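You operate a simulated robot arm through the tools that you are given. There is no shell and no other tool.

The job below is to be done with a simulated robot arm. You get a single attempt, and the scene is never put back.

JOB
Put things in order on the top of the mixing bench. At the end: the red ledge brick stands where the blue-handled jug stood; the white conduit clip stands where the blue conduit clip stood; the blue-handled jug is on the black primer tray; the blue conduit clip stands where the red ledge brick stood; whatever was shut is shut again. Leave all else as you found it, and nothing knocked over. Set down upright: blue-handled jug.
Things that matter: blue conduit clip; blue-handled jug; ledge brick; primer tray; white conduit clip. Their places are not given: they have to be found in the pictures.

It is judged by the outcome, as a careful person would: the job done as asked, and still so three seconds after it is handed in. It fails if anything else is knocked over, pushed out of place, dropped, spilled or broken.

ROBOT AND FRAMES
A 6-joint arm with a two-finger parallel gripper, fixed in place. Base frame: the origin is on the floor under the middle of its stand, x ahead of it, y to its left, z up; the work surface is at about z = 740. Lengths are in mm, angles in rad, forces in N, time in s.
With the tool pointing down near the work surface it reaches from about 200 to 640 mm from the base axis. Its first joint turns from -1.152 to 1.152 rad. Payload 2.7 kg.
The TCP is the grasp point between the finger pads, 23 mm short of the fingertips. In the tool frame z runs along the fingers and y along their closing line. The gripper opens to 94 mm. The fingers are 38 mm wide and 10 mm thick; the gripper's body (54 by 96 mm) begins 39 mm behind the TCP.
Orientation is told as [roll, pitch, yaw] about the base's x, y, z axes, in that order, counted from this pose: with the fingers straight down and closing along the base's y, the tool's x points along the base's -x, its y along +y and its z along -z.

CONTROLS
- The arm moves only by the tool servo_tool. Its argument "plan" is a list of rows, each an object of numbers (a shift or turn left out is 0, a gripper value left out holds the last): "tx", "ty", "tz": the shift along the base's x, y, z in mm; "wx", "wy", "wz": the turn, a rotation vector about the base's x, y, z in rad; "gripper": the finger opening in mm, from 0 to 94. In form: [{"tx": .., "ty": .., "tz": .., "wx": .., "wy": .., "wz": .., "gripper": ..}, ...]. A call has 1 to 20 rows; each row shifts and turns the commanded pose from where the row before left it. Rows are played at 5 a second. More than 50 mm and 0.15 rad between two rows, or a gripper value outside its range, and nothing of the call is played. Where a pose cannot be reached the arm comes as near as it can. A force on the tool above 40 N (or 10 N above the force at the start of the call, whichever is more), or a blocked arm, ends the call early, and 0.2 s more pass. The fingers move at their own pace (about 45 mm/s each) and stop on an object; they squeeze with about 30 N. The grip force told is the motor's: it shows also when the fingers shut on nothing. Time passes only in rows, and 0.2 s behind the last, so rows that do not move let the fingers close. The reply holds the time, the measured pose of the TCP, the force on the tool along the base axes, the opening and the grip force, in the units named above and with some noise, with the torque about the TCP (base axes, N m) and any sound that the robot's microphone picked up, and new pictures: "show" is both (left out), scene, wrist or none.
- Cameras (640 x 400 px; columns grow to the right, rows downward): "scene" is fixed at [84.1, -460.2, 1382.4]; the picture's right is [0.53, -0.85, 0.00], its down [-0.64, -0.41, -0.65] and it looks along [0.55, 0.35, -0.76] (base axes); focal length 345 px, centre (320, 200). "wrist" rides on the gripper at [86, 16, -75] in the tool frame; the picture's right is [-0.18, 0.98, 0.00], its down [-0.58, -0.11, -0.81] and it looks along [-0.79, -0.15, 0.59] (tool axes); focal length 243 px, centre (320, 200).
- measure_at(camera, pixels): for up to 12 pixels [column, row] of the newest picture of that camera ("zoom" is the newest enlarged one), the place [x, y, z] in the base frame of the surface seen there, good to about 3 mm. The clock stands still meanwhile.
- zoom(camera, box): a new picture of the part [left, top, right, bottom] of that camera's present view, enlarged. The clock stands still meanwhile.
- hand_in(): hands the job in; it is judged then, once.

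Open the gripper and draw the arm clear of the work before you hand the job in, unless the task says otherwise.

The tools are called after ">>>" by a JSON object that holds its "api" and its "payload". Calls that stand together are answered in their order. servo_tool: Moves the arm, as the interface text tells. Its arguments: {"type":"object","properties":{"plan":{"type":"array","items":{"type":"object","properties":{"tx":{"type":"number"},"ty":{"type":"number"},"tz":{"type":"number"},"wx":{"type":"number"},"wy":{"type":"number"},"wz":{"type":"number"},"gripper":{"type":"number"}}}},"show":{"type":"string","enum":["both","scene","wrist","none"]}},"required":["plan"]} The other tools are called the same way: measure_at (camera, pixels) gives the place of the surface under pixels of a picture; zoom (camera, box) takes an enlarged picture of a part of a camera's view; hand_in () hands the job in.

At the start:

```text
t: 0.0
ee_pos: [415.1, -141.6, 1008.6]
ee_rot: [-0.003, -0.002, -0.003]
force: [-0.4, -0.5, -0.1]
wrist_torque: [-0.01, 0.01, -0.02]
gripper_width: 94.0
gripper_force: 0.0
```

scene: 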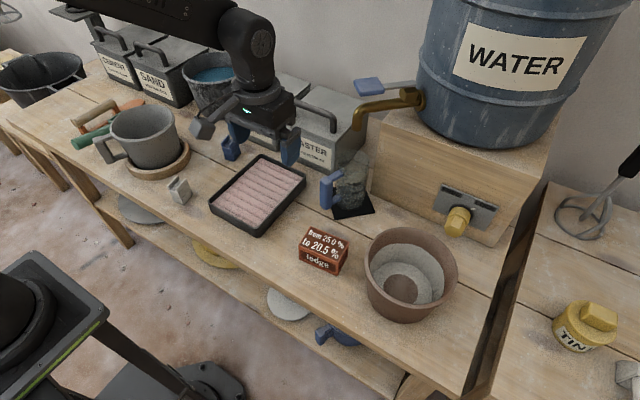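
wrist: 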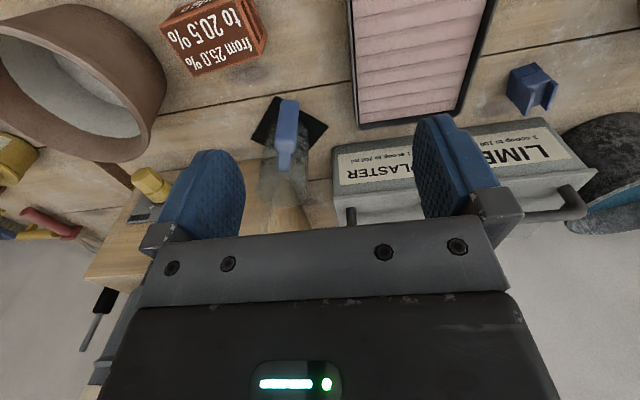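

The scene shows the brick near (324,250), a blue-handled jug near (347,185) on a dark patch, a white clip near (180,190), and a blue clip seen in wrist view at (530,88). I zoom in to see details.

>>> {"api": "zoom", "payload": {"camera": "scene", "box": [280, 130, 480, 330]}}

>>> {"api": "zoom", "payload": {"camera": "scene", "box": [60, 60, 320, 260]}}

>>> {"api": "zoom", "payload": {"camera": "wrist", "box": [320, 0, 640, 200]}}

>>> {"api": "zoom", "payload": {"camera": "wrist", "box": [0, 0, 340, 300]}}

```text
2.00 times, centred on (380, 230) of scene
```

zoom: 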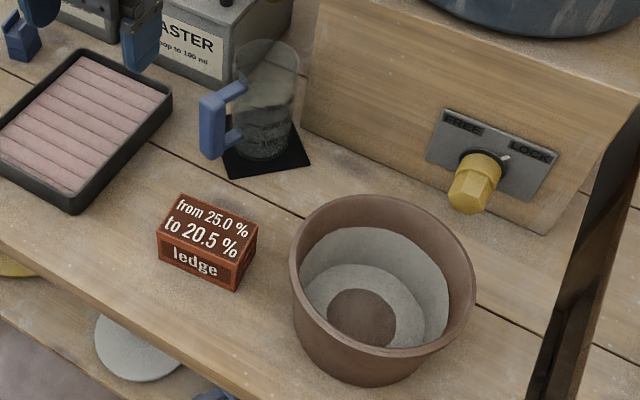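

```text
2.00 times, centred on (190, 160) of scene
```

zoom: 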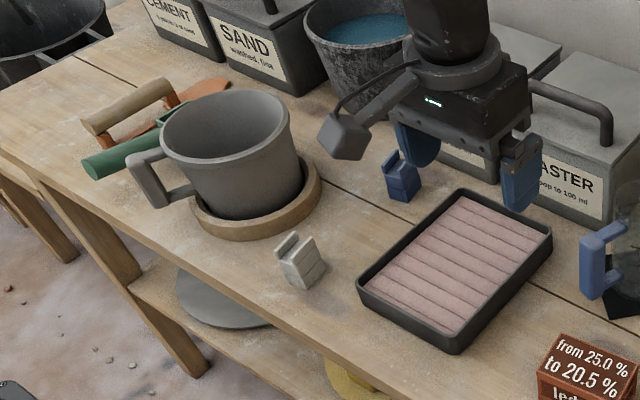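

```text
2.00 times, centred on (480, 100) of wrist
```

zoom: 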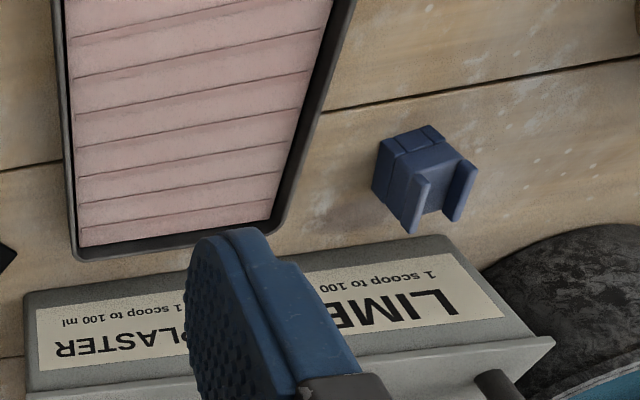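

```text
1.33 times, centred on (170, 150) of wrist
```

zoom: 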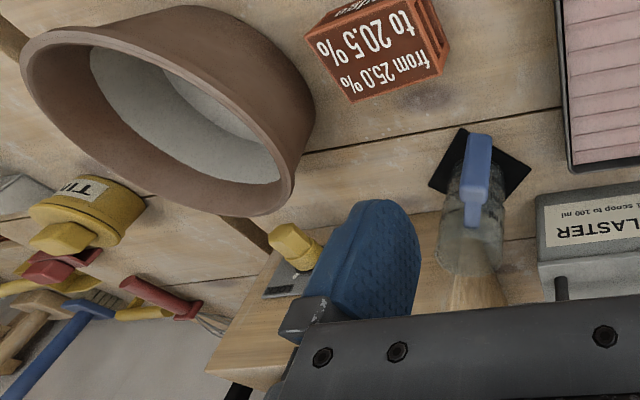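

I measure the main objects in the scene picture: brick top corners, jug rim, handle and mat, tray corners, clips, and the tap above.

>>> {"api": "measure_at", "payload": {"camera": "scene", "pixels": [[309, 228], [347, 240], [336, 262], [300, 247], [337, 275], [302, 262], [324, 244], [340, 206], [372, 208], [350, 213], [392, 240], [330, 190]]}}

>>> {"api": "measure_at", "payload": {"camera": "scene", "pixels": [[261, 155], [305, 175], [258, 236], [209, 205], [255, 195], [180, 186], [175, 182], [186, 188], [172, 196], [182, 204], [190, 196], [230, 155]]}}

>>> {"api": "measure_at", "payload": {"camera": "wrist", "pixels": [[530, 70], [512, 72], [534, 64], [526, 112], [552, 105], [510, 92], [287, 105], [284, 140], [287, 160], [262, 190], [308, 190], [325, 126]]}}

>>> {"api": "measure_at", "payload": {"camera": "scene", "pixels": [[337, 152], [352, 150], [366, 158], [325, 182], [338, 172], [358, 128], [380, 102], [418, 97], [370, 85], [350, 140], [457, 222], [345, 165]]}}

```text
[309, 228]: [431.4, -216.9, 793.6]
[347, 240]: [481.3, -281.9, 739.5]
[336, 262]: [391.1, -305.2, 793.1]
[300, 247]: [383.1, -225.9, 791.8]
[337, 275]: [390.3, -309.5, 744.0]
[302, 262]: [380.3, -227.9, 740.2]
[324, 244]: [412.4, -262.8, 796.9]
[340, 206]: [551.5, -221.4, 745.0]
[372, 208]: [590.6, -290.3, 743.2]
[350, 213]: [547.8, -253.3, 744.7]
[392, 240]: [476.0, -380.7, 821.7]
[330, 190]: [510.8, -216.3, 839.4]
```

```text
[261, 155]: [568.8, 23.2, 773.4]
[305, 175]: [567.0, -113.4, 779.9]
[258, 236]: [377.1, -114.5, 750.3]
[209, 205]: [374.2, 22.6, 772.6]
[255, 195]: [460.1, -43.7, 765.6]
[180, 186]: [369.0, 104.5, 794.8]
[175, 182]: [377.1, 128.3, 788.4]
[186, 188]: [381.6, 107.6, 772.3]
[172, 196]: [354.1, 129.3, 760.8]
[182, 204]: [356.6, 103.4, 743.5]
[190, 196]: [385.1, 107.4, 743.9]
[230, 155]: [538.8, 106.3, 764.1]
```

```text
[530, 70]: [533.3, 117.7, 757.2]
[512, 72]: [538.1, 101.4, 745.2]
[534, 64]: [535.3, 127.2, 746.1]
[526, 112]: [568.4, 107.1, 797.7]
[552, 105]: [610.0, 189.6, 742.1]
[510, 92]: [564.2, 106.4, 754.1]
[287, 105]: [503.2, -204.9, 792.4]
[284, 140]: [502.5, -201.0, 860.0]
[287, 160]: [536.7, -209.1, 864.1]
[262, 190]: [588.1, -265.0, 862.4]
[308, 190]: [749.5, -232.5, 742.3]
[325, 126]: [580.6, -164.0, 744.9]
```

```text
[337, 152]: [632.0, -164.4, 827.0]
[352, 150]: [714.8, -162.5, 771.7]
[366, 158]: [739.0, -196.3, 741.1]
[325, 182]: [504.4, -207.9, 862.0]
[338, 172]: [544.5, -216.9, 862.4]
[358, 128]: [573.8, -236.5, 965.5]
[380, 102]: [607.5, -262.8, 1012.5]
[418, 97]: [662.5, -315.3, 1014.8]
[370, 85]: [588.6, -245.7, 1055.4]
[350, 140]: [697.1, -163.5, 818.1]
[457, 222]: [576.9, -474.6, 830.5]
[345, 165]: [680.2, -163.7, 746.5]
```

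The jug handle bar seems to be at about (505,-207) with its top at z≈862, and the tap spout is directly above the jug at z≈965. I take closer zooms of the jug, the tap and the brick/pot gap.

>>> {"api": "zoom", "payload": {"camera": "scene", "box": [300, 120, 400, 220]}}

>>> {"api": "measure_at", "payload": {"camera": "zoom", "pixels": [[255, 260], [210, 320], [300, 400], [440, 560], [600, 560], [350, 600], [420, 180], [520, 240], [330, 330], [350, 450], [450, 520], [540, 330]]}}

>>> {"api": "measure_at", "payload": {"camera": "scene", "pixels": [[366, 252], [458, 262], [410, 229], [395, 300], [368, 285], [380, 230], [345, 262], [440, 240], [384, 196], [385, 140], [436, 215], [500, 243]]}}

>>> {"api": "zoom", "payload": {"camera": "scene", "box": [340, 60, 540, 260]}}

```text
4.00 times, centred on (350, 170) of scene
```

zoom: 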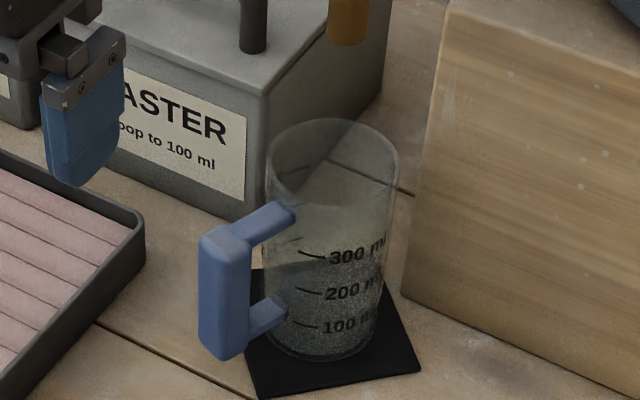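

```text
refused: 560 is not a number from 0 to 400
```

```text
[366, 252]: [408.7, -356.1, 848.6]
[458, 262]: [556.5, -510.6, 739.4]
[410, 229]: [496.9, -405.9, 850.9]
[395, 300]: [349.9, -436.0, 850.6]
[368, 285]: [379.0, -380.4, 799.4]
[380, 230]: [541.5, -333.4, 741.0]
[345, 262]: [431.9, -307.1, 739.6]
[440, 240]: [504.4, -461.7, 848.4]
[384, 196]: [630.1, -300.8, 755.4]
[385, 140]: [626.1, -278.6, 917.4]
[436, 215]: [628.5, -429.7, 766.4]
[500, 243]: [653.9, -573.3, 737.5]
```

```text
2.00 times, centred on (440, 160) of scene
```

zoom: 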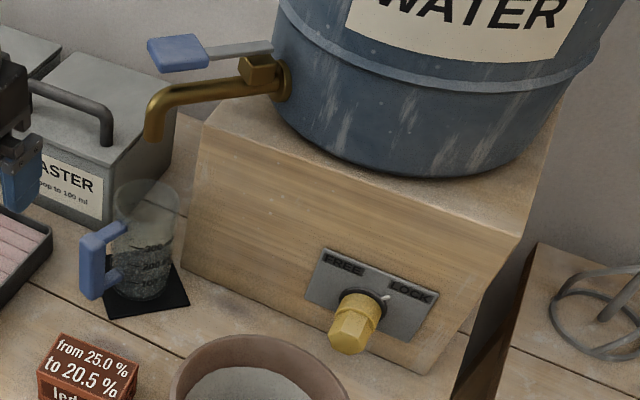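

I zoom on the jug again to measure its rim, handle and mat corners.

>>> {"api": "zoom", "payload": {"camera": "scene", "box": [300, 130, 400, 230]}}

>>> {"api": "measure_at", "payload": {"camera": "zoom", "pixels": [[270, 165], [385, 120], [330, 82], [300, 170], [215, 200], [240, 210], [220, 300], [270, 275], [245, 240], [262, 356], [418, 328], [390, 245]]}}

>>> {"api": "measure_at", "payload": {"camera": "zoom", "pixels": [[310, 310], [350, 290], [340, 318], [370, 320], [280, 170], [205, 195], [250, 200], [230, 190], [290, 330], [350, 340], [400, 260], [350, 215]]}}

```text
4.00 times, centred on (350, 180) of scene
```

zoom: 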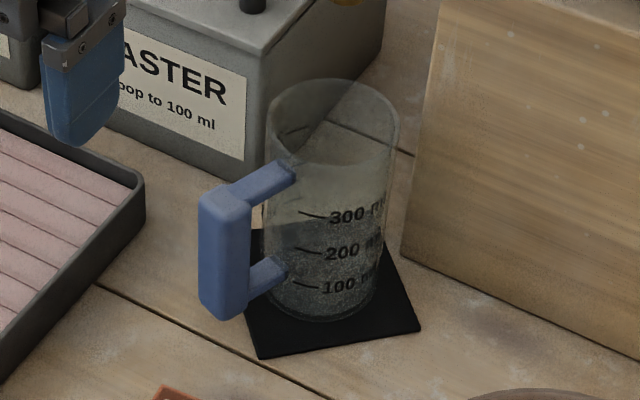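

```text
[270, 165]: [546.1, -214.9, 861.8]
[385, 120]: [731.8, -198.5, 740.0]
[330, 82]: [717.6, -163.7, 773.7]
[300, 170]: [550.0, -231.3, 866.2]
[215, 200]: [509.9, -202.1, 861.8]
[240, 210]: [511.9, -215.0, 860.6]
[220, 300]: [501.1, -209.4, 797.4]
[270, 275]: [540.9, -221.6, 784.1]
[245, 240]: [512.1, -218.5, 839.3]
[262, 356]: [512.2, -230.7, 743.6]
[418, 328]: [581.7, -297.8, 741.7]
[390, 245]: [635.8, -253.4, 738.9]
```

```text
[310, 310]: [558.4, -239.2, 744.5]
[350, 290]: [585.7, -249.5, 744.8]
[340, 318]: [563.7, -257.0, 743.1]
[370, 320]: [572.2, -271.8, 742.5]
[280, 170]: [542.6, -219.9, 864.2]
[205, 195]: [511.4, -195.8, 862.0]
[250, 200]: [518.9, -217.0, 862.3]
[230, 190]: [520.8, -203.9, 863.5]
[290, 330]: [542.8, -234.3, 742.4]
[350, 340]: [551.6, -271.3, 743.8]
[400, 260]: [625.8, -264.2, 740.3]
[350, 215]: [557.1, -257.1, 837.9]
```

Jug axis is at about (579,-235), rim z≈881, handle bar near (512,-207). The tap lever is close above it, so I measure the lever tip and spout end before coming near.

>>> {"api": "zoom", "payload": {"camera": "scene", "box": [340, 60, 440, 160]}}

>>> {"api": "measure_at", "payload": {"camera": "zoom", "pixels": [[65, 92], [80, 115], [110, 135], [170, 100], [190, 95], [75, 265], [60, 240], [100, 200], [90, 275], [95, 245], [250, 95], [140, 80]]}}

>>> {"api": "measure_at", "payload": {"camera": "scene", "pixels": [[240, 178], [280, 205], [230, 212], [247, 200], [262, 172], [290, 180], [222, 197], [270, 220], [258, 156], [303, 178], [236, 228], [212, 200]]}}

```text
4.00 times, centred on (390, 110) of scene
```

zoom: 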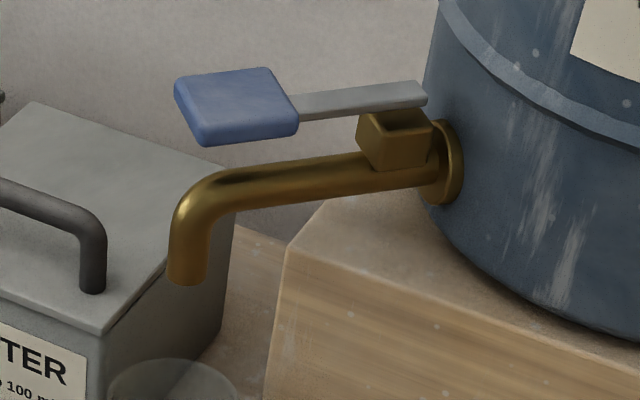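

```text
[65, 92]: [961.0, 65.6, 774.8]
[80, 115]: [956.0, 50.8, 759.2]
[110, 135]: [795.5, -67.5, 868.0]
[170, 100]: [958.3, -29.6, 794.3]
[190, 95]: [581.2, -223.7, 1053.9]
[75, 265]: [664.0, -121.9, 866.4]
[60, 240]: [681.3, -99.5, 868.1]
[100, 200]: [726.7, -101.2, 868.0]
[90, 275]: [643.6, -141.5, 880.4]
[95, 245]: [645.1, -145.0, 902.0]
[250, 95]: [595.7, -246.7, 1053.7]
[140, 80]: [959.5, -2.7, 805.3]
```

```text
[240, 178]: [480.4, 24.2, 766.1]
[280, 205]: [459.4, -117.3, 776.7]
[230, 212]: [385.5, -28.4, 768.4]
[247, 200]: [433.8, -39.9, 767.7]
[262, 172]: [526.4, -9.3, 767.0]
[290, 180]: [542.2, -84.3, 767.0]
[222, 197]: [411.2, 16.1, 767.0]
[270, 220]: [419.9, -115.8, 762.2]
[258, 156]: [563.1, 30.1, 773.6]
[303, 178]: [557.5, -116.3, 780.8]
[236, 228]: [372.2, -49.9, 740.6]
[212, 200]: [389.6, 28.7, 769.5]
```

The zoom covers a wider strip than I assumed; I re-measure the lever's corners and the spout's end.

>>> {"api": "measure_at", "payload": {"camera": "zoom", "pixels": [[178, 90], [200, 138], [292, 130], [262, 72], [187, 282], [172, 270], [205, 275], [185, 210], [210, 180], [300, 175], [180, 240], [400, 95]]}}

>>> {"api": "measure_at", "payload": {"camera": "wrist", "pixels": [[213, 8], [262, 8], [165, 28], [187, 72], [265, 35], [160, 70], [120, 155], [250, 135], [290, 175], [278, 100], [297, 100], [300, 165]]}}

```text
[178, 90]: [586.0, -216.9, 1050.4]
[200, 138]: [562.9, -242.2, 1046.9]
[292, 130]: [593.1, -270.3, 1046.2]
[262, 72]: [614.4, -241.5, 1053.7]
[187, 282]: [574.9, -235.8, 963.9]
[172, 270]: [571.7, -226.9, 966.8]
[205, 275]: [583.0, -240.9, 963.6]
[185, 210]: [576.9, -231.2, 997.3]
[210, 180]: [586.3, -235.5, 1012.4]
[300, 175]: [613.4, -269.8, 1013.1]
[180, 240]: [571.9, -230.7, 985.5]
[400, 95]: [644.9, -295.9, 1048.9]
```

```text
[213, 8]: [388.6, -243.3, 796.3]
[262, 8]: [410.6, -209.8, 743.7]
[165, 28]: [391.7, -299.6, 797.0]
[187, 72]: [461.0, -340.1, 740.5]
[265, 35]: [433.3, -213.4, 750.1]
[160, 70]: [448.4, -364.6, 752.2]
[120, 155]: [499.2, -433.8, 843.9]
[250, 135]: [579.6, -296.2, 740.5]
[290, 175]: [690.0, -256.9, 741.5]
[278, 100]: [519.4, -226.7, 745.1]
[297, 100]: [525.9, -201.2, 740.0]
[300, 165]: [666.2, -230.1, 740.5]
```

Spout end is at about (577,-234,962) and the lever's nearest corner at about (563,-242,1047), so I will come to the handle with the tool leaned back. First I turn toward the handle's plane and move a bit closer for a better look.

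>>> {"api": "servo_tool", "payload": {"plan": [{"tx": 5, "ty": -10, "tz": -25, "wz": -0.13}, {"tx": 5, "ty": -10, "tz": -25, "wz": -0.14}, {"tx": 0, "ty": -10, "tz": -25, "wz": -0.14}, {}], "show": "both"}}

```text
t: 1.0
ee_pos: [425.5, -172.5, 933.0]
ee_rot: [-0.001, -0.004, -0.414]
force: [0.1, -0.2, 0.1]
wrist_torque: [0.02, 0.01, -0.02]
gripper_width: 94.2
gripper_force: 0.1
```

scene: 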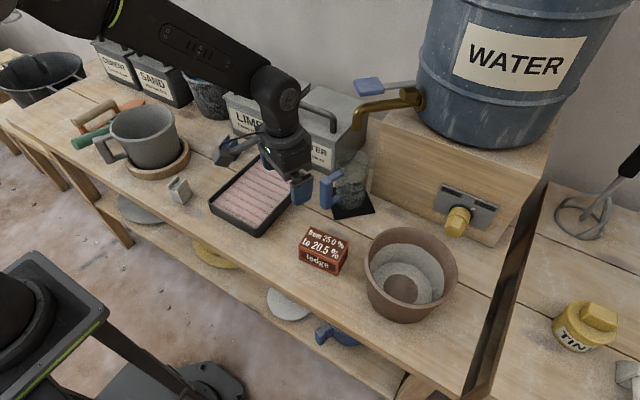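
wrist: 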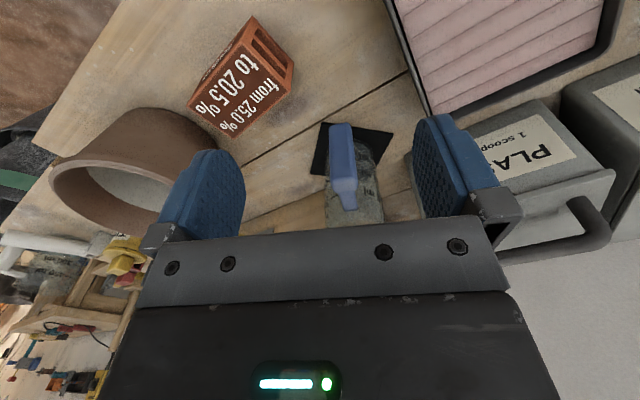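

The handle is nicely seen in the wrist view at (343,155). I zoom in and measure its sides.

>>> {"api": "zoom", "payload": {"camera": "wrist", "box": [260, 100, 420, 200]}}

>>> {"api": "measure_at", "payload": {"camera": "wrist", "pixels": [[330, 128], [351, 127], [331, 160], [354, 160], [343, 175], [342, 168], [336, 185], [353, 185], [340, 205], [352, 205], [332, 175], [355, 174]]}}

>>> {"api": "measure_at", "payload": {"camera": "wrist", "pixels": [[320, 125], [393, 133], [312, 172], [375, 165], [250, 18], [294, 66], [232, 137], [189, 102], [245, 75], [285, 95], [258, 22], [228, 60]]}}

```text
4.00 times, centred on (340, 150) of wrist
```

zoom: 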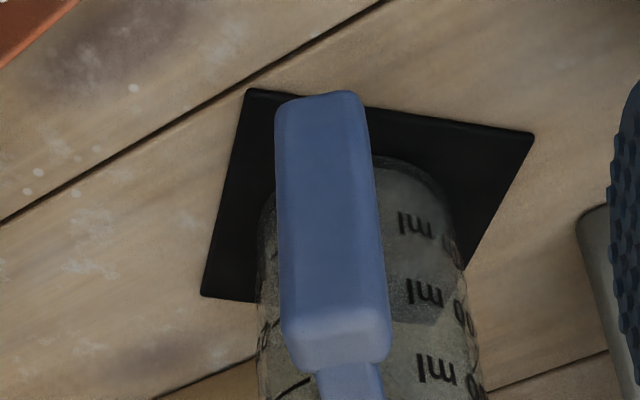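

```text
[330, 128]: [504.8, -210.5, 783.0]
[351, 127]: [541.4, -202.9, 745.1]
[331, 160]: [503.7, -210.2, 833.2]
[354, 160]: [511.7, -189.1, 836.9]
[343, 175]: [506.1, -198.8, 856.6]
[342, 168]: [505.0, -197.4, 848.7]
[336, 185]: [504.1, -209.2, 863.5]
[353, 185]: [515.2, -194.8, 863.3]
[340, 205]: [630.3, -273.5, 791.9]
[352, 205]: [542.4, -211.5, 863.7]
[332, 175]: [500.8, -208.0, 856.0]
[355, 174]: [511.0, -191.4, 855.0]
```

```text
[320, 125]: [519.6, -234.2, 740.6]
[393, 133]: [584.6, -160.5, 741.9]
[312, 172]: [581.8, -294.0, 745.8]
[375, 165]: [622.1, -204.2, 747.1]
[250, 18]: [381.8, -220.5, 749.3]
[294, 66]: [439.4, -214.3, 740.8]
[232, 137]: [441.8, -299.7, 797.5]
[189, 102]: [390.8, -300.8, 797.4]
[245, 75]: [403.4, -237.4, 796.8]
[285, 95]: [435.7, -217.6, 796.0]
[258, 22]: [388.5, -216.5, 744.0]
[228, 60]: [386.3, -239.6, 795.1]
```

The handle bar is about 22 mm wide, centred near (513,-203), with its plane at about -0.41 rad, matching the tool's yaw. I lean the tool back by 0.35 rad, narrow the fingers to 60 and move above the handle, staying at z≈933.

>>> {"api": "servo_tool", "payload": {"plan": [{"wx": -0.0466, "wy": -0.107, "gripper": 60}, {"wx": -0.0466, "wy": -0.107}, {"wx": -0.0466, "wy": -0.107}, {"tx": 22, "ty": -7.5}, {"tx": 22, "ty": -7.5}, {"tx": 22, "ty": -7.5}, {"tx": 22, "ty": -8}, {}], "show": "both"}}

```text
t: 2.8
ee_pos: [513.2, -202.0, 934.6]
ee_rot: [0.0, -0.35, -0.41]
force: [-0.2, -1.2, -0.8]
wrist_torque: [0.0, -0.01, -0.01]
gripper_width: 60.3
gripper_force: 0.0
```

scene: 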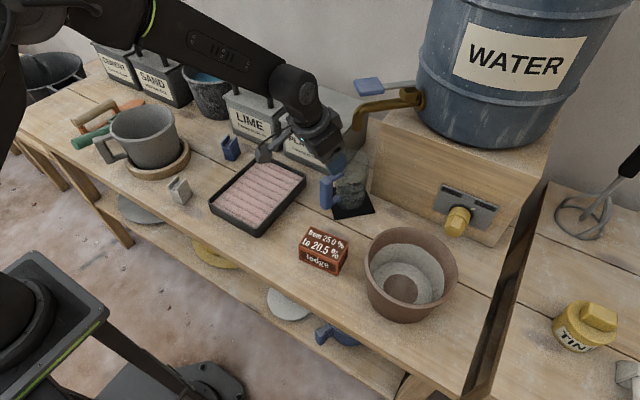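
wrist: 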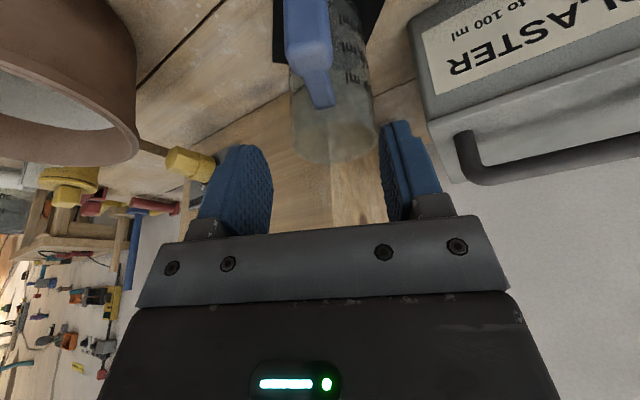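

The tool is above the handle and clear of the tap. I measure the handle top and the jug's rim in this view to refine the descent.

>>> {"api": "measure_at", "payload": {"camera": "wrist", "pixels": [[288, 48], [330, 44], [290, 66], [331, 63], [304, 70], [332, 72], [312, 104], [334, 100], [308, 58], [322, 85], [292, 20], [328, 20]]}}

>>> {"api": "zoom", "payload": {"camera": "wrist", "box": [240, 0, 420, 200]}}

>>> {"api": "zoom", "payload": {"camera": "scene", "box": [250, 80, 410, 220]}}

```text
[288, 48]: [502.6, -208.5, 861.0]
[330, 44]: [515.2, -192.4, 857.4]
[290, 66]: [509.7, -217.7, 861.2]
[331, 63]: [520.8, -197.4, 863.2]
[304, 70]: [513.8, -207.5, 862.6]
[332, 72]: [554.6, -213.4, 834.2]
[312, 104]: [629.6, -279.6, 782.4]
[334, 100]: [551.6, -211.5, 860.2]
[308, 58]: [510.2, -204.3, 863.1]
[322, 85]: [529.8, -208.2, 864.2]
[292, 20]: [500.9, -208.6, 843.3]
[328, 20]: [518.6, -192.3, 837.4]
```

```text
2.00 times, centred on (330, 100) of wrist
```

zoom: 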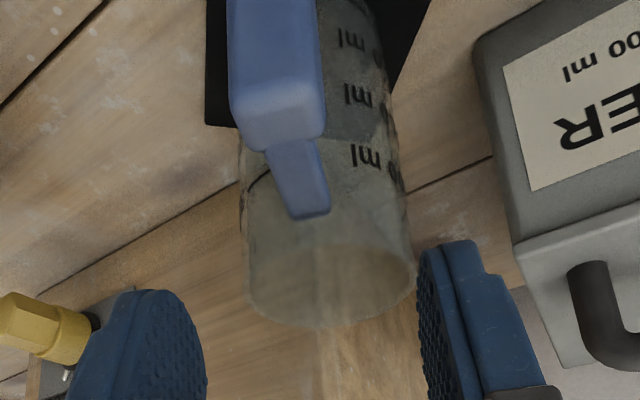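

```text
2.86 times, centred on (330, 150) of scene
```

zoom: 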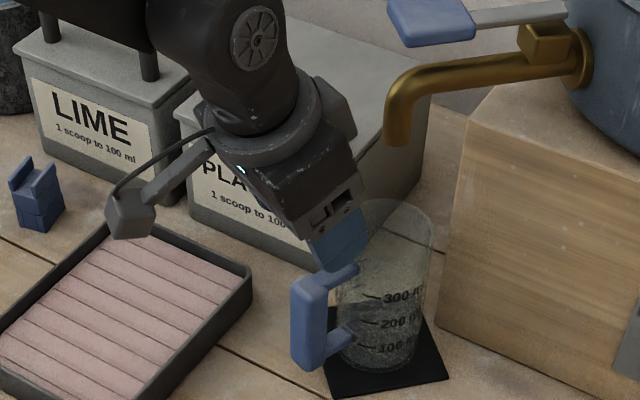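

The handle is centred at lateral offset ≈19 as the tool is, and its block spans about the TCP's position. I descend straight down about 102 mm with fingers straddling the bar.

>>> {"api": "servo_tool", "payload": {"plan": [{"tz": -20}, {"tz": -20}, {"tz": -20}, {"tz": -15}, {"tz": -15}, {"tz": -12}, {}], "show": "both"}}

```text
t: 4.4
ee_pos: [512.9, -203.3, 831.7]
ee_rot: [-0.002, -0.351, -0.41]
force: [1.0, 0.2, -0.3]
wrist_torque: [0.02, 0.01, 0.0]
gripper_width: 59.9
gripper_force: 0.0
```

scene: 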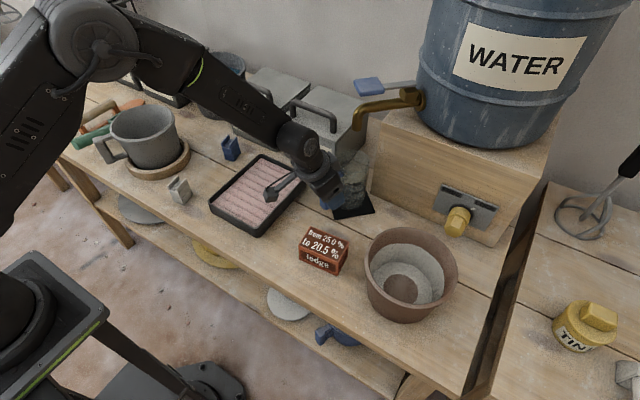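
wrist: 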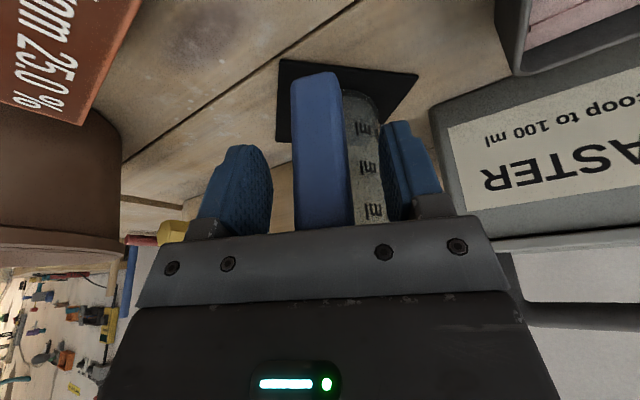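

The bar is between the fingers and centred on the projected TCP (320,181) within a millimetre or two. I close the fingers.

>>> {"api": "servo_tool", "payload": {"plan": [{"gripper": 0}, {}, {}, {}, {}], "show": "wrist"}}

```text
t: 5.6
ee_pos: [512.1, -204.2, 832.1]
ee_rot: [-0.002, -0.351, -0.413]
force: [-0.2, -0.6, 0.7]
wrist_torque: [-0.03, -0.07, -0.07]
gripper_width: 25.5
gripper_force: 30.4
```

wrist: 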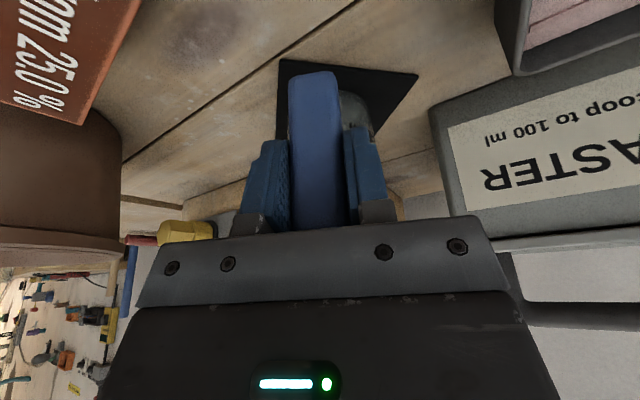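

Gripped at 25.5 mm with 30 N. I lift gently by 10 mm and check that the jug stays level.

>>> {"api": "servo_tool", "payload": {"plan": [{"tz": 3}, {"tz": 4}, {"tz": 5}, {}], "show": "both"}}

```text
t: 6.6
ee_pos: [511.8, -203.8, 843.9]
ee_rot: [-0.002, -0.352, -0.409]
force: [0.9, -0.1, -1.6]
wrist_torque: [0.01, 0.06, -0.03]
gripper_width: 25.8
gripper_force: 30.1
```

scene: 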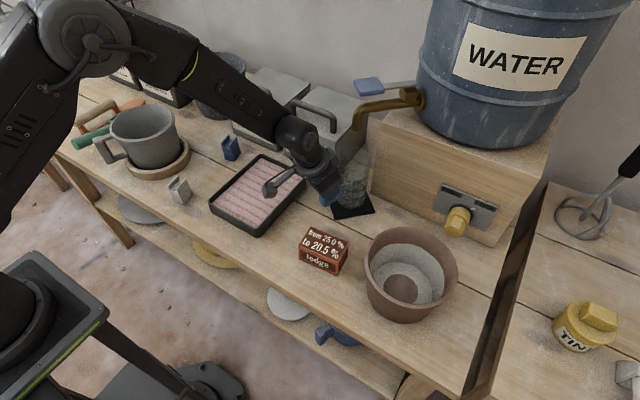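
wrist: 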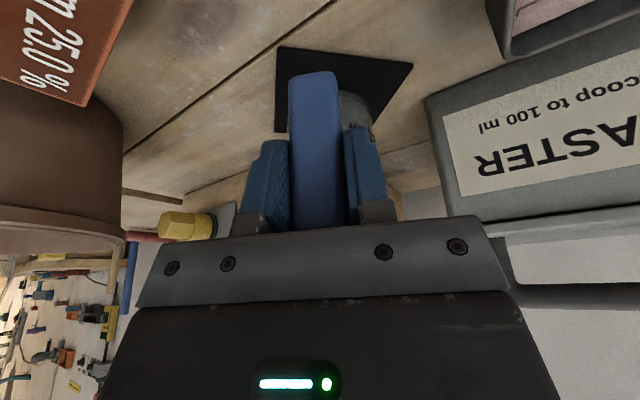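

The jug is light (about 0.16 kg) and the handle has not moved in the grip. I zoom to check that it hangs level.

>>> {"api": "zoom", "payload": {"camera": "scene", "box": [290, 120, 400, 230]}}

```text
3.64 times, centred on (345, 175) of scene
```

zoom: 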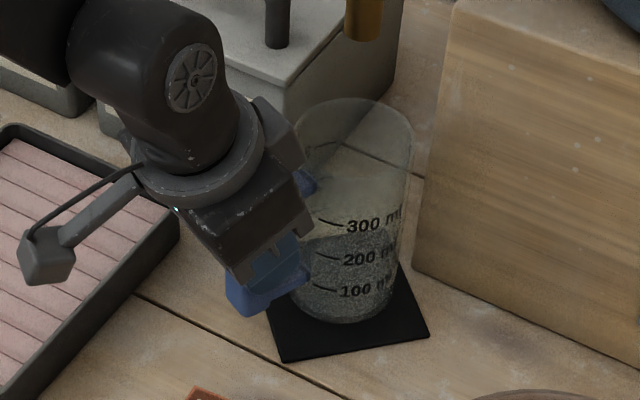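

The jug is level in the grip. I draw it back out from under the tap while lifting gradually, then carry it to above the tray.

>>> {"api": "servo_tool", "payload": {"plan": [{"tx": -8, "tz": 2}, {"tx": -14, "tz": 4}, {"tx": -16, "tz": 6}, {"tx": -16, "tz": 8}, {"tx": -10, "ty": 8, "tz": 10}, {"tx": -6, "ty": 14, "tz": 12}, {"tx": -6, "ty": 16, "tz": 8}, {"tx": -6, "ty": 18, "tz": 4}, {"tx": -6, "ty": 20}, {"tx": -6, "ty": 22}, {"tx": -4, "ty": 22}, {"tx": -3, "ty": 22}, {"tx": -2, "ty": 20}, {"tx": -1, "ty": 15}, {"ty": 8}, {"ty": 2}, {}], "show": "both"}}

```text
t: 10.2
ee_pos: [409.6, -16.0, 898.9]
ee_rot: [-0.001, -0.352, -0.411]
force: [0.0, 0.3, -1.8]
wrist_torque: [0.04, 0.06, -0.03]
gripper_width: 25.6
gripper_force: 30.0
```

scene: 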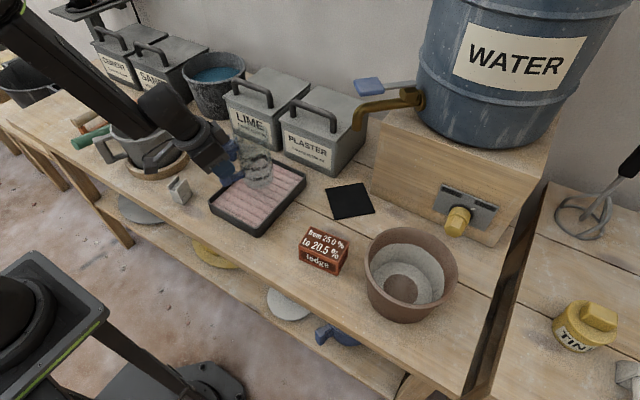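
wrist: 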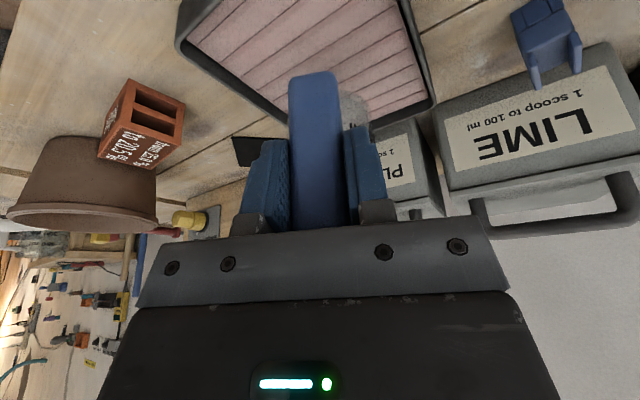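

The jug is held over the tray and the mat is bare now. I measure the mat's corners and check the jug's levelness with zooms.

>>> {"api": "zoom", "payload": {"camera": "scene", "box": [180, 120, 300, 240]}}

>>> {"api": "zoom", "payload": {"camera": "scene", "box": [310, 150, 410, 250]}}

>>> {"api": "measure_at", "payload": {"camera": "scene", "pixels": [[326, 188], [363, 184], [374, 211], [336, 217], [350, 200], [230, 200], [262, 210], [245, 215], [262, 222], [285, 195], [300, 178], [220, 205]]}}

```text
3.33 times, centred on (240, 180) of scene
```

zoom: 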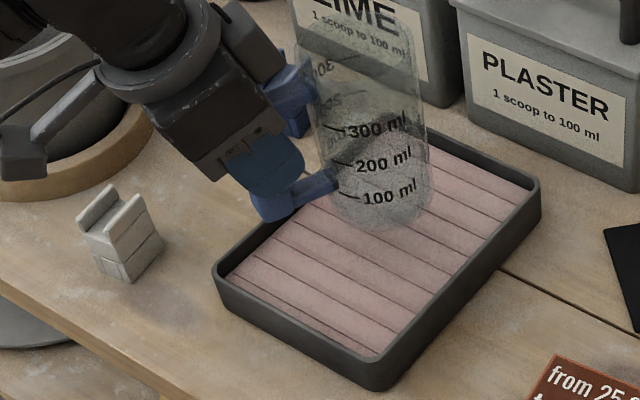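

```text
4.00 times, centred on (360, 200) of scene
```

zoom: 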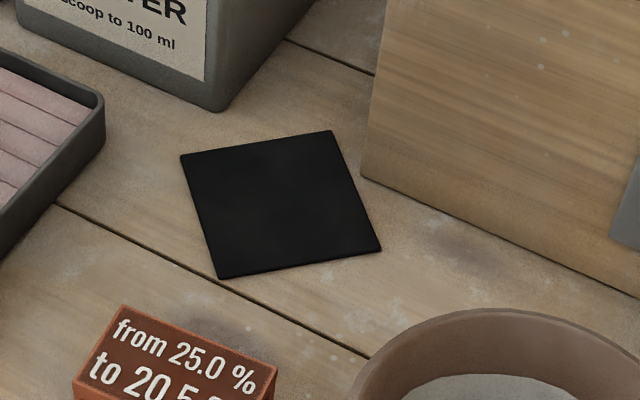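

```text
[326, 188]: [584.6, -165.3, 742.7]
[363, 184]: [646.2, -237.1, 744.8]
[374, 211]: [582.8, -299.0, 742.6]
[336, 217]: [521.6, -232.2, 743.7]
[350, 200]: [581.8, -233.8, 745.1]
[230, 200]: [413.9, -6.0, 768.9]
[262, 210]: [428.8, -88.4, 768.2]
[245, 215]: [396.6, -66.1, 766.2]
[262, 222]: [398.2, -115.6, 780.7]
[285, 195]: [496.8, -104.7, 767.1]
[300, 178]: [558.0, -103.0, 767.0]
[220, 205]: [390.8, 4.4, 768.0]
```

The jug's base projects to about (468,-46), practically the tray's centre (471,-46), and it hangs level. The tray floor is at z≈767, so I lower about 40 mm.

>>> {"api": "servo_tool", "payload": {"plan": [{"tz": -8}, {"tz": -10}, {"tz": -10}, {"tz": -7}, {"tz": -4}, {"tz": -2}, {}], "show": "scene"}}

```text
t: 11.8
ee_pos: [408.6, -16.6, 856.5]
ee_rot: [-0.003, -0.351, -0.414]
force: [1.2, -0.2, -2.3]
wrist_torque: [0.04, 0.09, 0.01]
gripper_width: 25.6
gripper_force: 29.7
```

scene: 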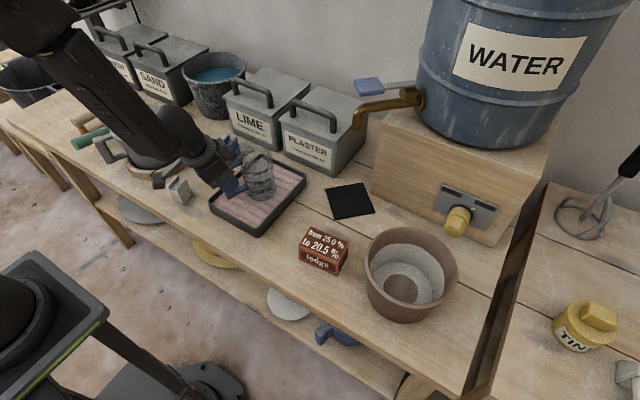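

About 2 mm remain; I creep down in half-millimetre steps watching the force.

>>> {"api": "servo_tool", "payload": {"plan": [{"tz": -0.7}, {"tz": -0.7}, {"tz": -0.7}, {}], "show": "none"}}

```text
t: 12.8
ee_pos: [410.7, -16.5, 855.8]
ee_rot: [-0.001, -0.352, -0.413]
force: [-3.7, 0.5, 11.2]
wrist_torque: [-0.07, -0.4, -0.01]
gripper_width: 25.8
gripper_force: 30.1
```

The jug touches the tray (11 N up). I ease back 0.8 mm to relieve the load and check.

>>> {"api": "servo_tool", "payload": {"plan": [{"tz": 0.8}, {}], "show": "both"}}

>>> {"api": "zoom", "payload": {"camera": "scene", "box": [200, 120, 300, 240]}}

```text
t: 13.4
ee_pos: [410.5, -16.6, 854.6]
ee_rot: [-0.002, -0.352, -0.411]
force: [1.7, -1.2, 5.6]
wrist_torque: [-0.07, -0.53, -0.01]
gripper_width: 25.8
gripper_force: 30.0
```

scene: 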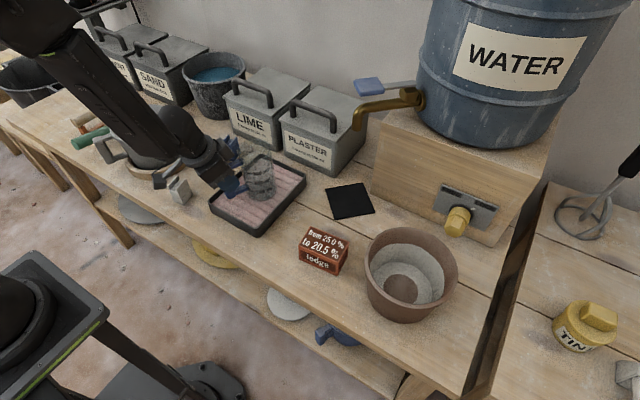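
wrist: 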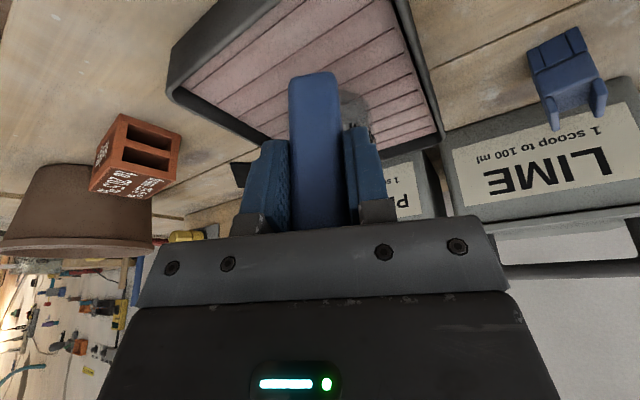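

```text
3.33 times, centred on (250, 180) of scene
```

zoom: 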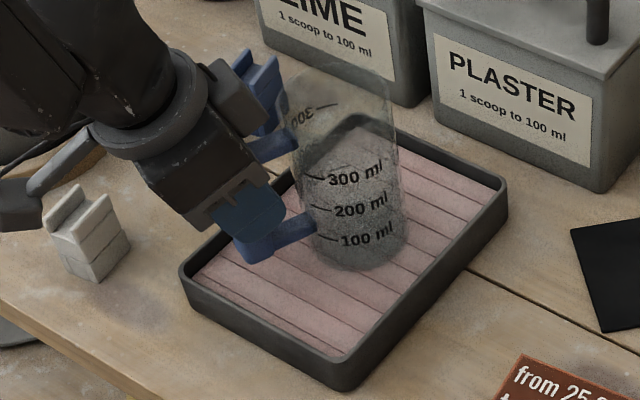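

Still 5.6 N of load; I ease up another half millimetre, then open the fingers to 60.

>>> {"api": "servo_tool", "payload": {"plan": [{"tz": 0.6}, {}, {}], "show": "none"}}

```text
t: 14.2
ee_pos: [409.9, -15.4, 855.6]
ee_rot: [-0.002, -0.351, -0.411]
force: [1.4, 1.0, 4.3]
wrist_torque: [-0.07, -0.47, 0.05]
gripper_width: 25.5
gripper_force: 29.4
```

Load remains 4 N; one more small ease upward to find the balance point.

>>> {"api": "servo_tool", "payload": {"plan": [{"tz": 0.7}, {}, {}], "show": "none"}}

```text
t: 15.0
ee_pos: [408.8, -17.3, 856.8]
ee_rot: [-0.003, -0.349, -0.41]
force: [-0.6, -0.5, -0.8]
wrist_torque: [0.03, 0.06, 0.01]
gripper_width: 25.8
gripper_force: 29.9
```

The jug now barely rests. I lower 0.4 mm and open the fingers to 60 mm.

>>> {"api": "servo_tool", "payload": {"plan": [{"tz": -0.4}, {"gripper": 30}, {"gripper": 60}, {}, {}, {}], "show": "both"}}

>>> {"api": "zoom", "payload": {"camera": "scene", "box": [200, 120, 300, 240]}}

```text
t: 16.4
ee_pos: [409.6, -15.8, 854.4]
ee_rot: [-0.002, -0.35, -0.41]
force: [0.8, -0.7, -0.9]
wrist_torque: [-0.03, -0.02, -0.02]
gripper_width: 60.0
gripper_force: 0.0
```

scene: 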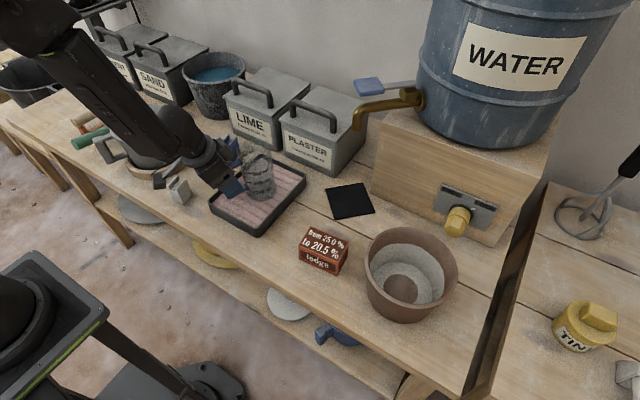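
wrist: 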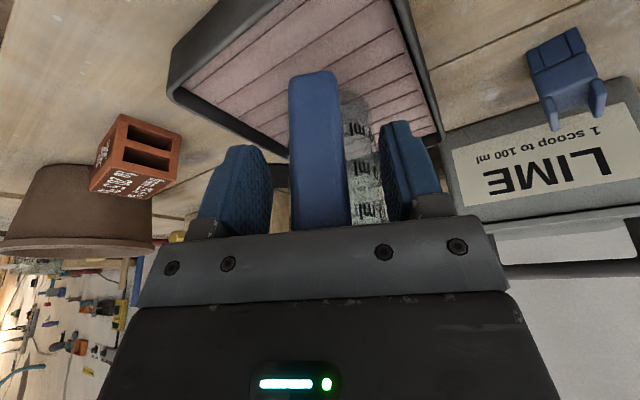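

```text
3.33 times, centred on (250, 180) of scene
```

zoom: 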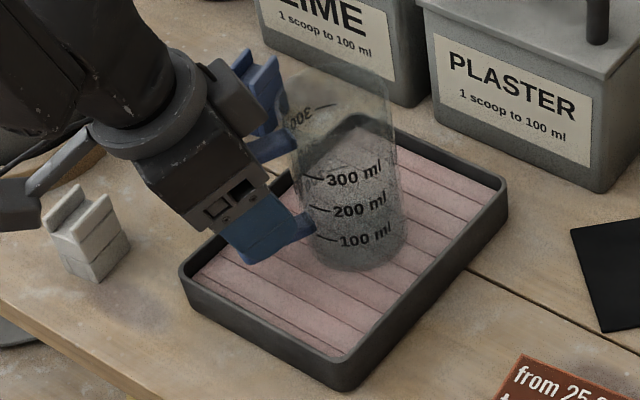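

Released; the jug stands on the tray. I rise straight up 95 mm, clear of handle and rim.

>>> {"api": "servo_tool", "payload": {"plan": [{"tz": 10}, {"tz": 20}, {"tz": 25}, {"tz": 25}, {"tz": 25}, {}], "show": "both"}}

>>> {"api": "zoom", "payload": {"camera": "scene", "box": [200, 120, 300, 240]}}

```text
t: 17.8
ee_pos: [409.8, -14.7, 960.8]
ee_rot: [-0.001, -0.352, -0.411]
force: [0.2, -0.3, -0.4]
wrist_torque: [0.01, 0.0, -0.01]
gripper_width: 60.2
gripper_force: 0.0
```

scene: 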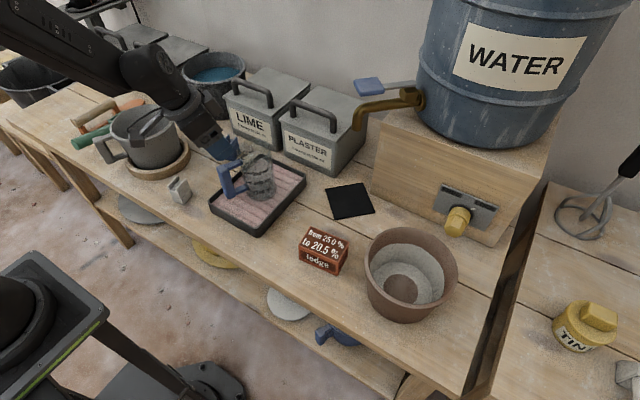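
wrist: 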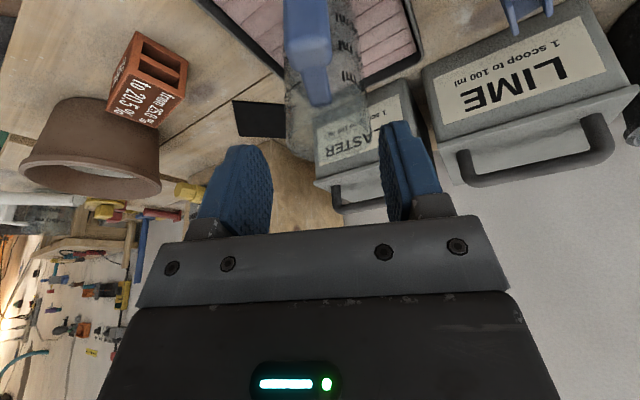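

```text
3.33 times, centred on (250, 180) of scene
```

zoom: 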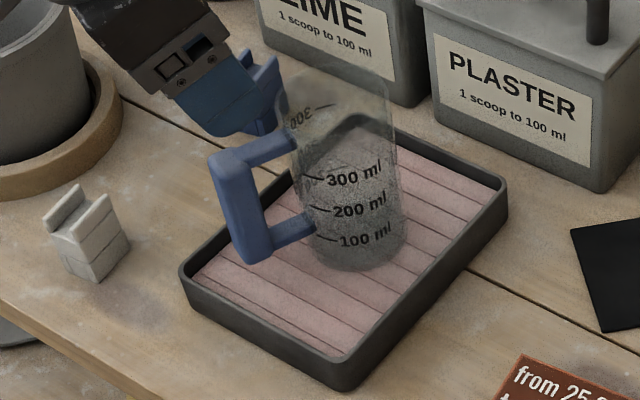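

The jug stands upright on the tray. Next is the brick at about (413,-260): I turn the tool upright at yaw ≈0.08, open the fingers fully and move to a viewing place near it.

>>> {"api": "servo_tool", "payload": {"plan": [{"tx": -8, "ty": -20, "wz": 0.1225, "gripper": 94}, {"tx": -8, "ty": -35, "wz": 0.1225}, {"tx": -7, "ty": -40, "wz": 0.1225}, {"tx": -6, "ty": -40, "tz": -5, "wz": 0.1225}, {"tx": -3, "ty": -40, "tz": -20, "wx": -0.0093, "wy": 0.1163}, {"tx": -3, "ty": -40, "tz": -25, "wx": -0.0093, "wy": 0.1163}, {"ty": -30, "tz": -25, "wx": -0.0093, "wy": 0.1163}, {"tz": -15}, {}], "show": "both"}}

```text
t: 19.8
ee_pos: [374.7, -259.1, 870.3]
ee_rot: [-0.001, 0.001, 0.079]
force: [-0.1, 0.5, -0.5]
wrist_torque: [0.0, 0.04, -0.01]
gripper_width: 94.0
gripper_force: 0.2
```

scene: 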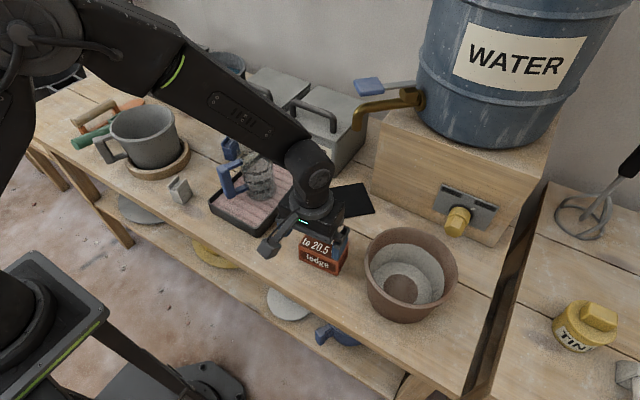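
wrist: 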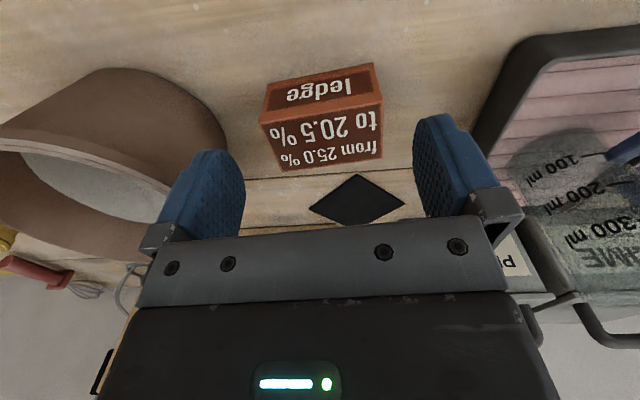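

The brick is clearly in view: top face corners near (262,124), (382,98), (382,158), (283,171). I measure them.

>>> {"api": "zoom", "payload": {"camera": "wrist", "box": [240, 50, 400, 190]}}

>>> {"api": "measure_at", "payload": {"camera": "wrist", "pixels": [[264, 125], [380, 100], [380, 156], [284, 169], [269, 86], [374, 67], [320, 77], [320, 130], [275, 145], [379, 128], [330, 162], [266, 110]]}}

```text
2.86 times, centred on (320, 120) of wrist
```

zoom: 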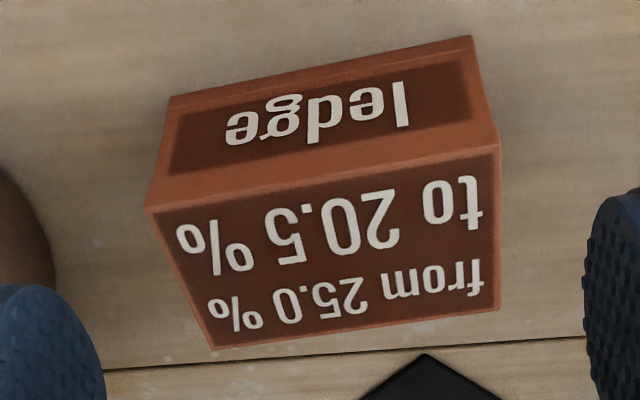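

```text
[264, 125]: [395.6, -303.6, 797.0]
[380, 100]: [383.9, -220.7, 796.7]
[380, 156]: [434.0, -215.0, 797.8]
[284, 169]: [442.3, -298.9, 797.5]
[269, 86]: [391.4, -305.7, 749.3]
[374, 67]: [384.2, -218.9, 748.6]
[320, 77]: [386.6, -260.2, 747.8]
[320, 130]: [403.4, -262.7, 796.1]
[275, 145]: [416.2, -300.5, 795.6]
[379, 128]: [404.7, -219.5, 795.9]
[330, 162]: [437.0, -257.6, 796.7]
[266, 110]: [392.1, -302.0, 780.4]
```

The brick's top is about 84 × 50 mm, centred at (414,-259.5), yaw ≈0.115, top z≈797. I yaw slightly, lean the tool back 0.55 rad and move above the brick's centre at z≈850 to check the straddle.

>>> {"api": "servo_tool", "payload": {"plan": [{"wz": 0.036}, {"tx": 9.8, "wx": 0.0158, "wy": -0.1366}, {"tx": 9.8, "wx": 0.0158, "wy": -0.1366}, {"tx": 9.8, "tz": -10, "wx": 0.0158, "wy": -0.1366}, {"tx": 9.8, "ty": -0.4, "tz": -10, "wx": 0.0158, "wy": -0.1366}, {}, {}], "show": "both"}}

```text
t: 21.4
ee_pos: [413.4, -260.1, 851.3]
ee_rot: [0.0, -0.552, 0.115]
force: [0.6, -0.2, -0.2]
wrist_torque: [0.0, 0.03, 0.04]
gripper_width: 94.1
gripper_force: 0.1
```

scene: 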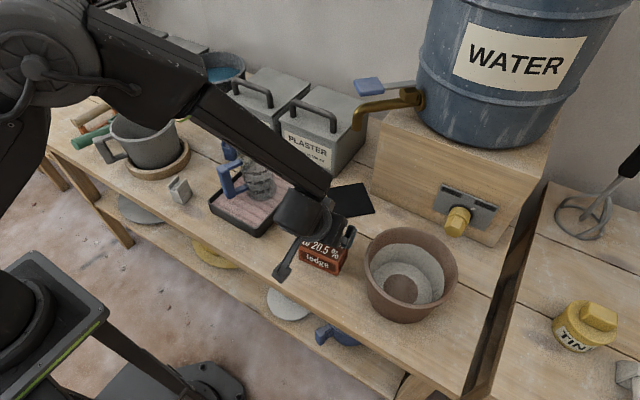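
wrist: 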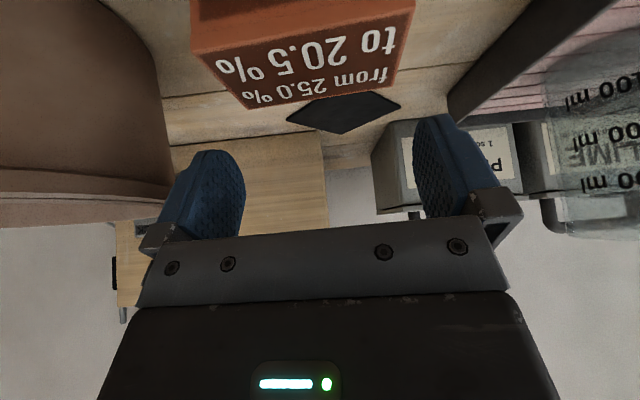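

I measure the brick's corners again from this closer view to check centring.

>>> {"api": "measure_at", "payload": {"camera": "wrist", "pixels": [[196, 57], [412, 14], [248, 105], [384, 90], [300, 38], [222, 82], [398, 52], [195, 30], [300, 97], [194, 45], [411, 8], [340, 60]]}}

>>> {"api": "zoom", "payload": {"camera": "wrist", "box": [160, 0, 480, 200]}}

```text
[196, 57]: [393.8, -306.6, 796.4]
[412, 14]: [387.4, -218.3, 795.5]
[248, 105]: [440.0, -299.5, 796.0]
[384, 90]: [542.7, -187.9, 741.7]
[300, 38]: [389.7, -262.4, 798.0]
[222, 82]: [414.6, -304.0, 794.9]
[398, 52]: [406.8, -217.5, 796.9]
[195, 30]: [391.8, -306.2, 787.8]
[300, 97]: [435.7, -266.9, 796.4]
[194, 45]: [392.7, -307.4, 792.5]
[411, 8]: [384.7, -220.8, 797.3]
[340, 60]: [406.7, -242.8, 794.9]
```

```text
2.00 times, centred on (320, 100) of wrist
```

zoom: 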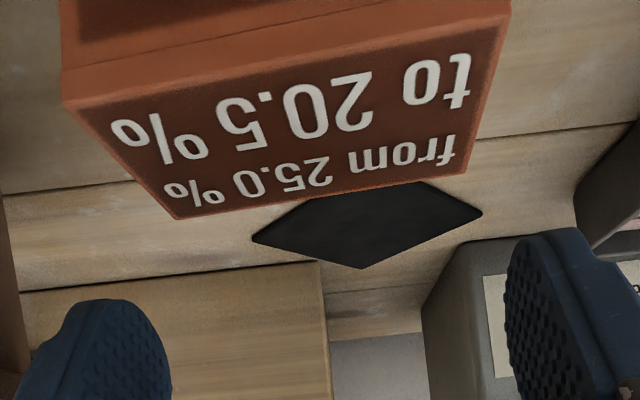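

By ray geometry the brick spans c = -43.6…+43.7 mm across the closing line relative to the tool, so it is centred with ~3.5–4 mm clearance per side. I descend to just above the brick's top first.

>>> {"api": "servo_tool", "payload": {"plan": [{"tz": -10}, {"tz": -8}, {}, {}], "show": "wrist"}}

>>> {"api": "zoom", "payload": {"camera": "wrist", "box": [100, 0, 520, 240]}}

```text
t: 22.4
ee_pos: [414.5, -260.9, 833.0]
ee_rot: [0.0, -0.553, 0.116]
force: [0.1, -0.3, -0.7]
wrist_torque: [-0.01, -0.01, -0.02]
gripper_width: 94.2
gripper_force: 0.0
```

wrist: 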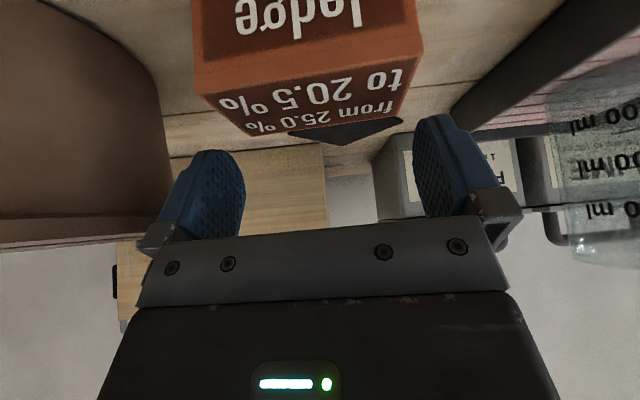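

```text
1.52 times, centred on (310, 120) of wrist
```

zoom: 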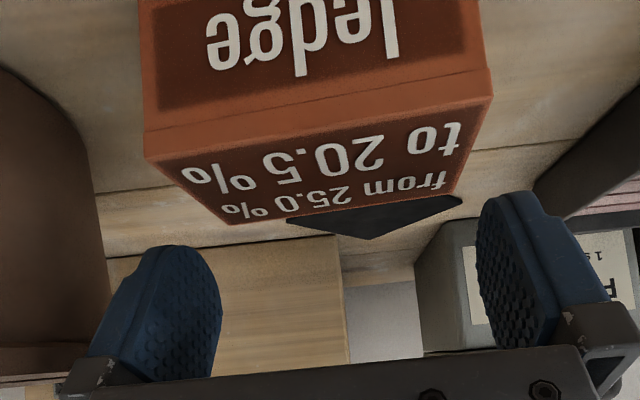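

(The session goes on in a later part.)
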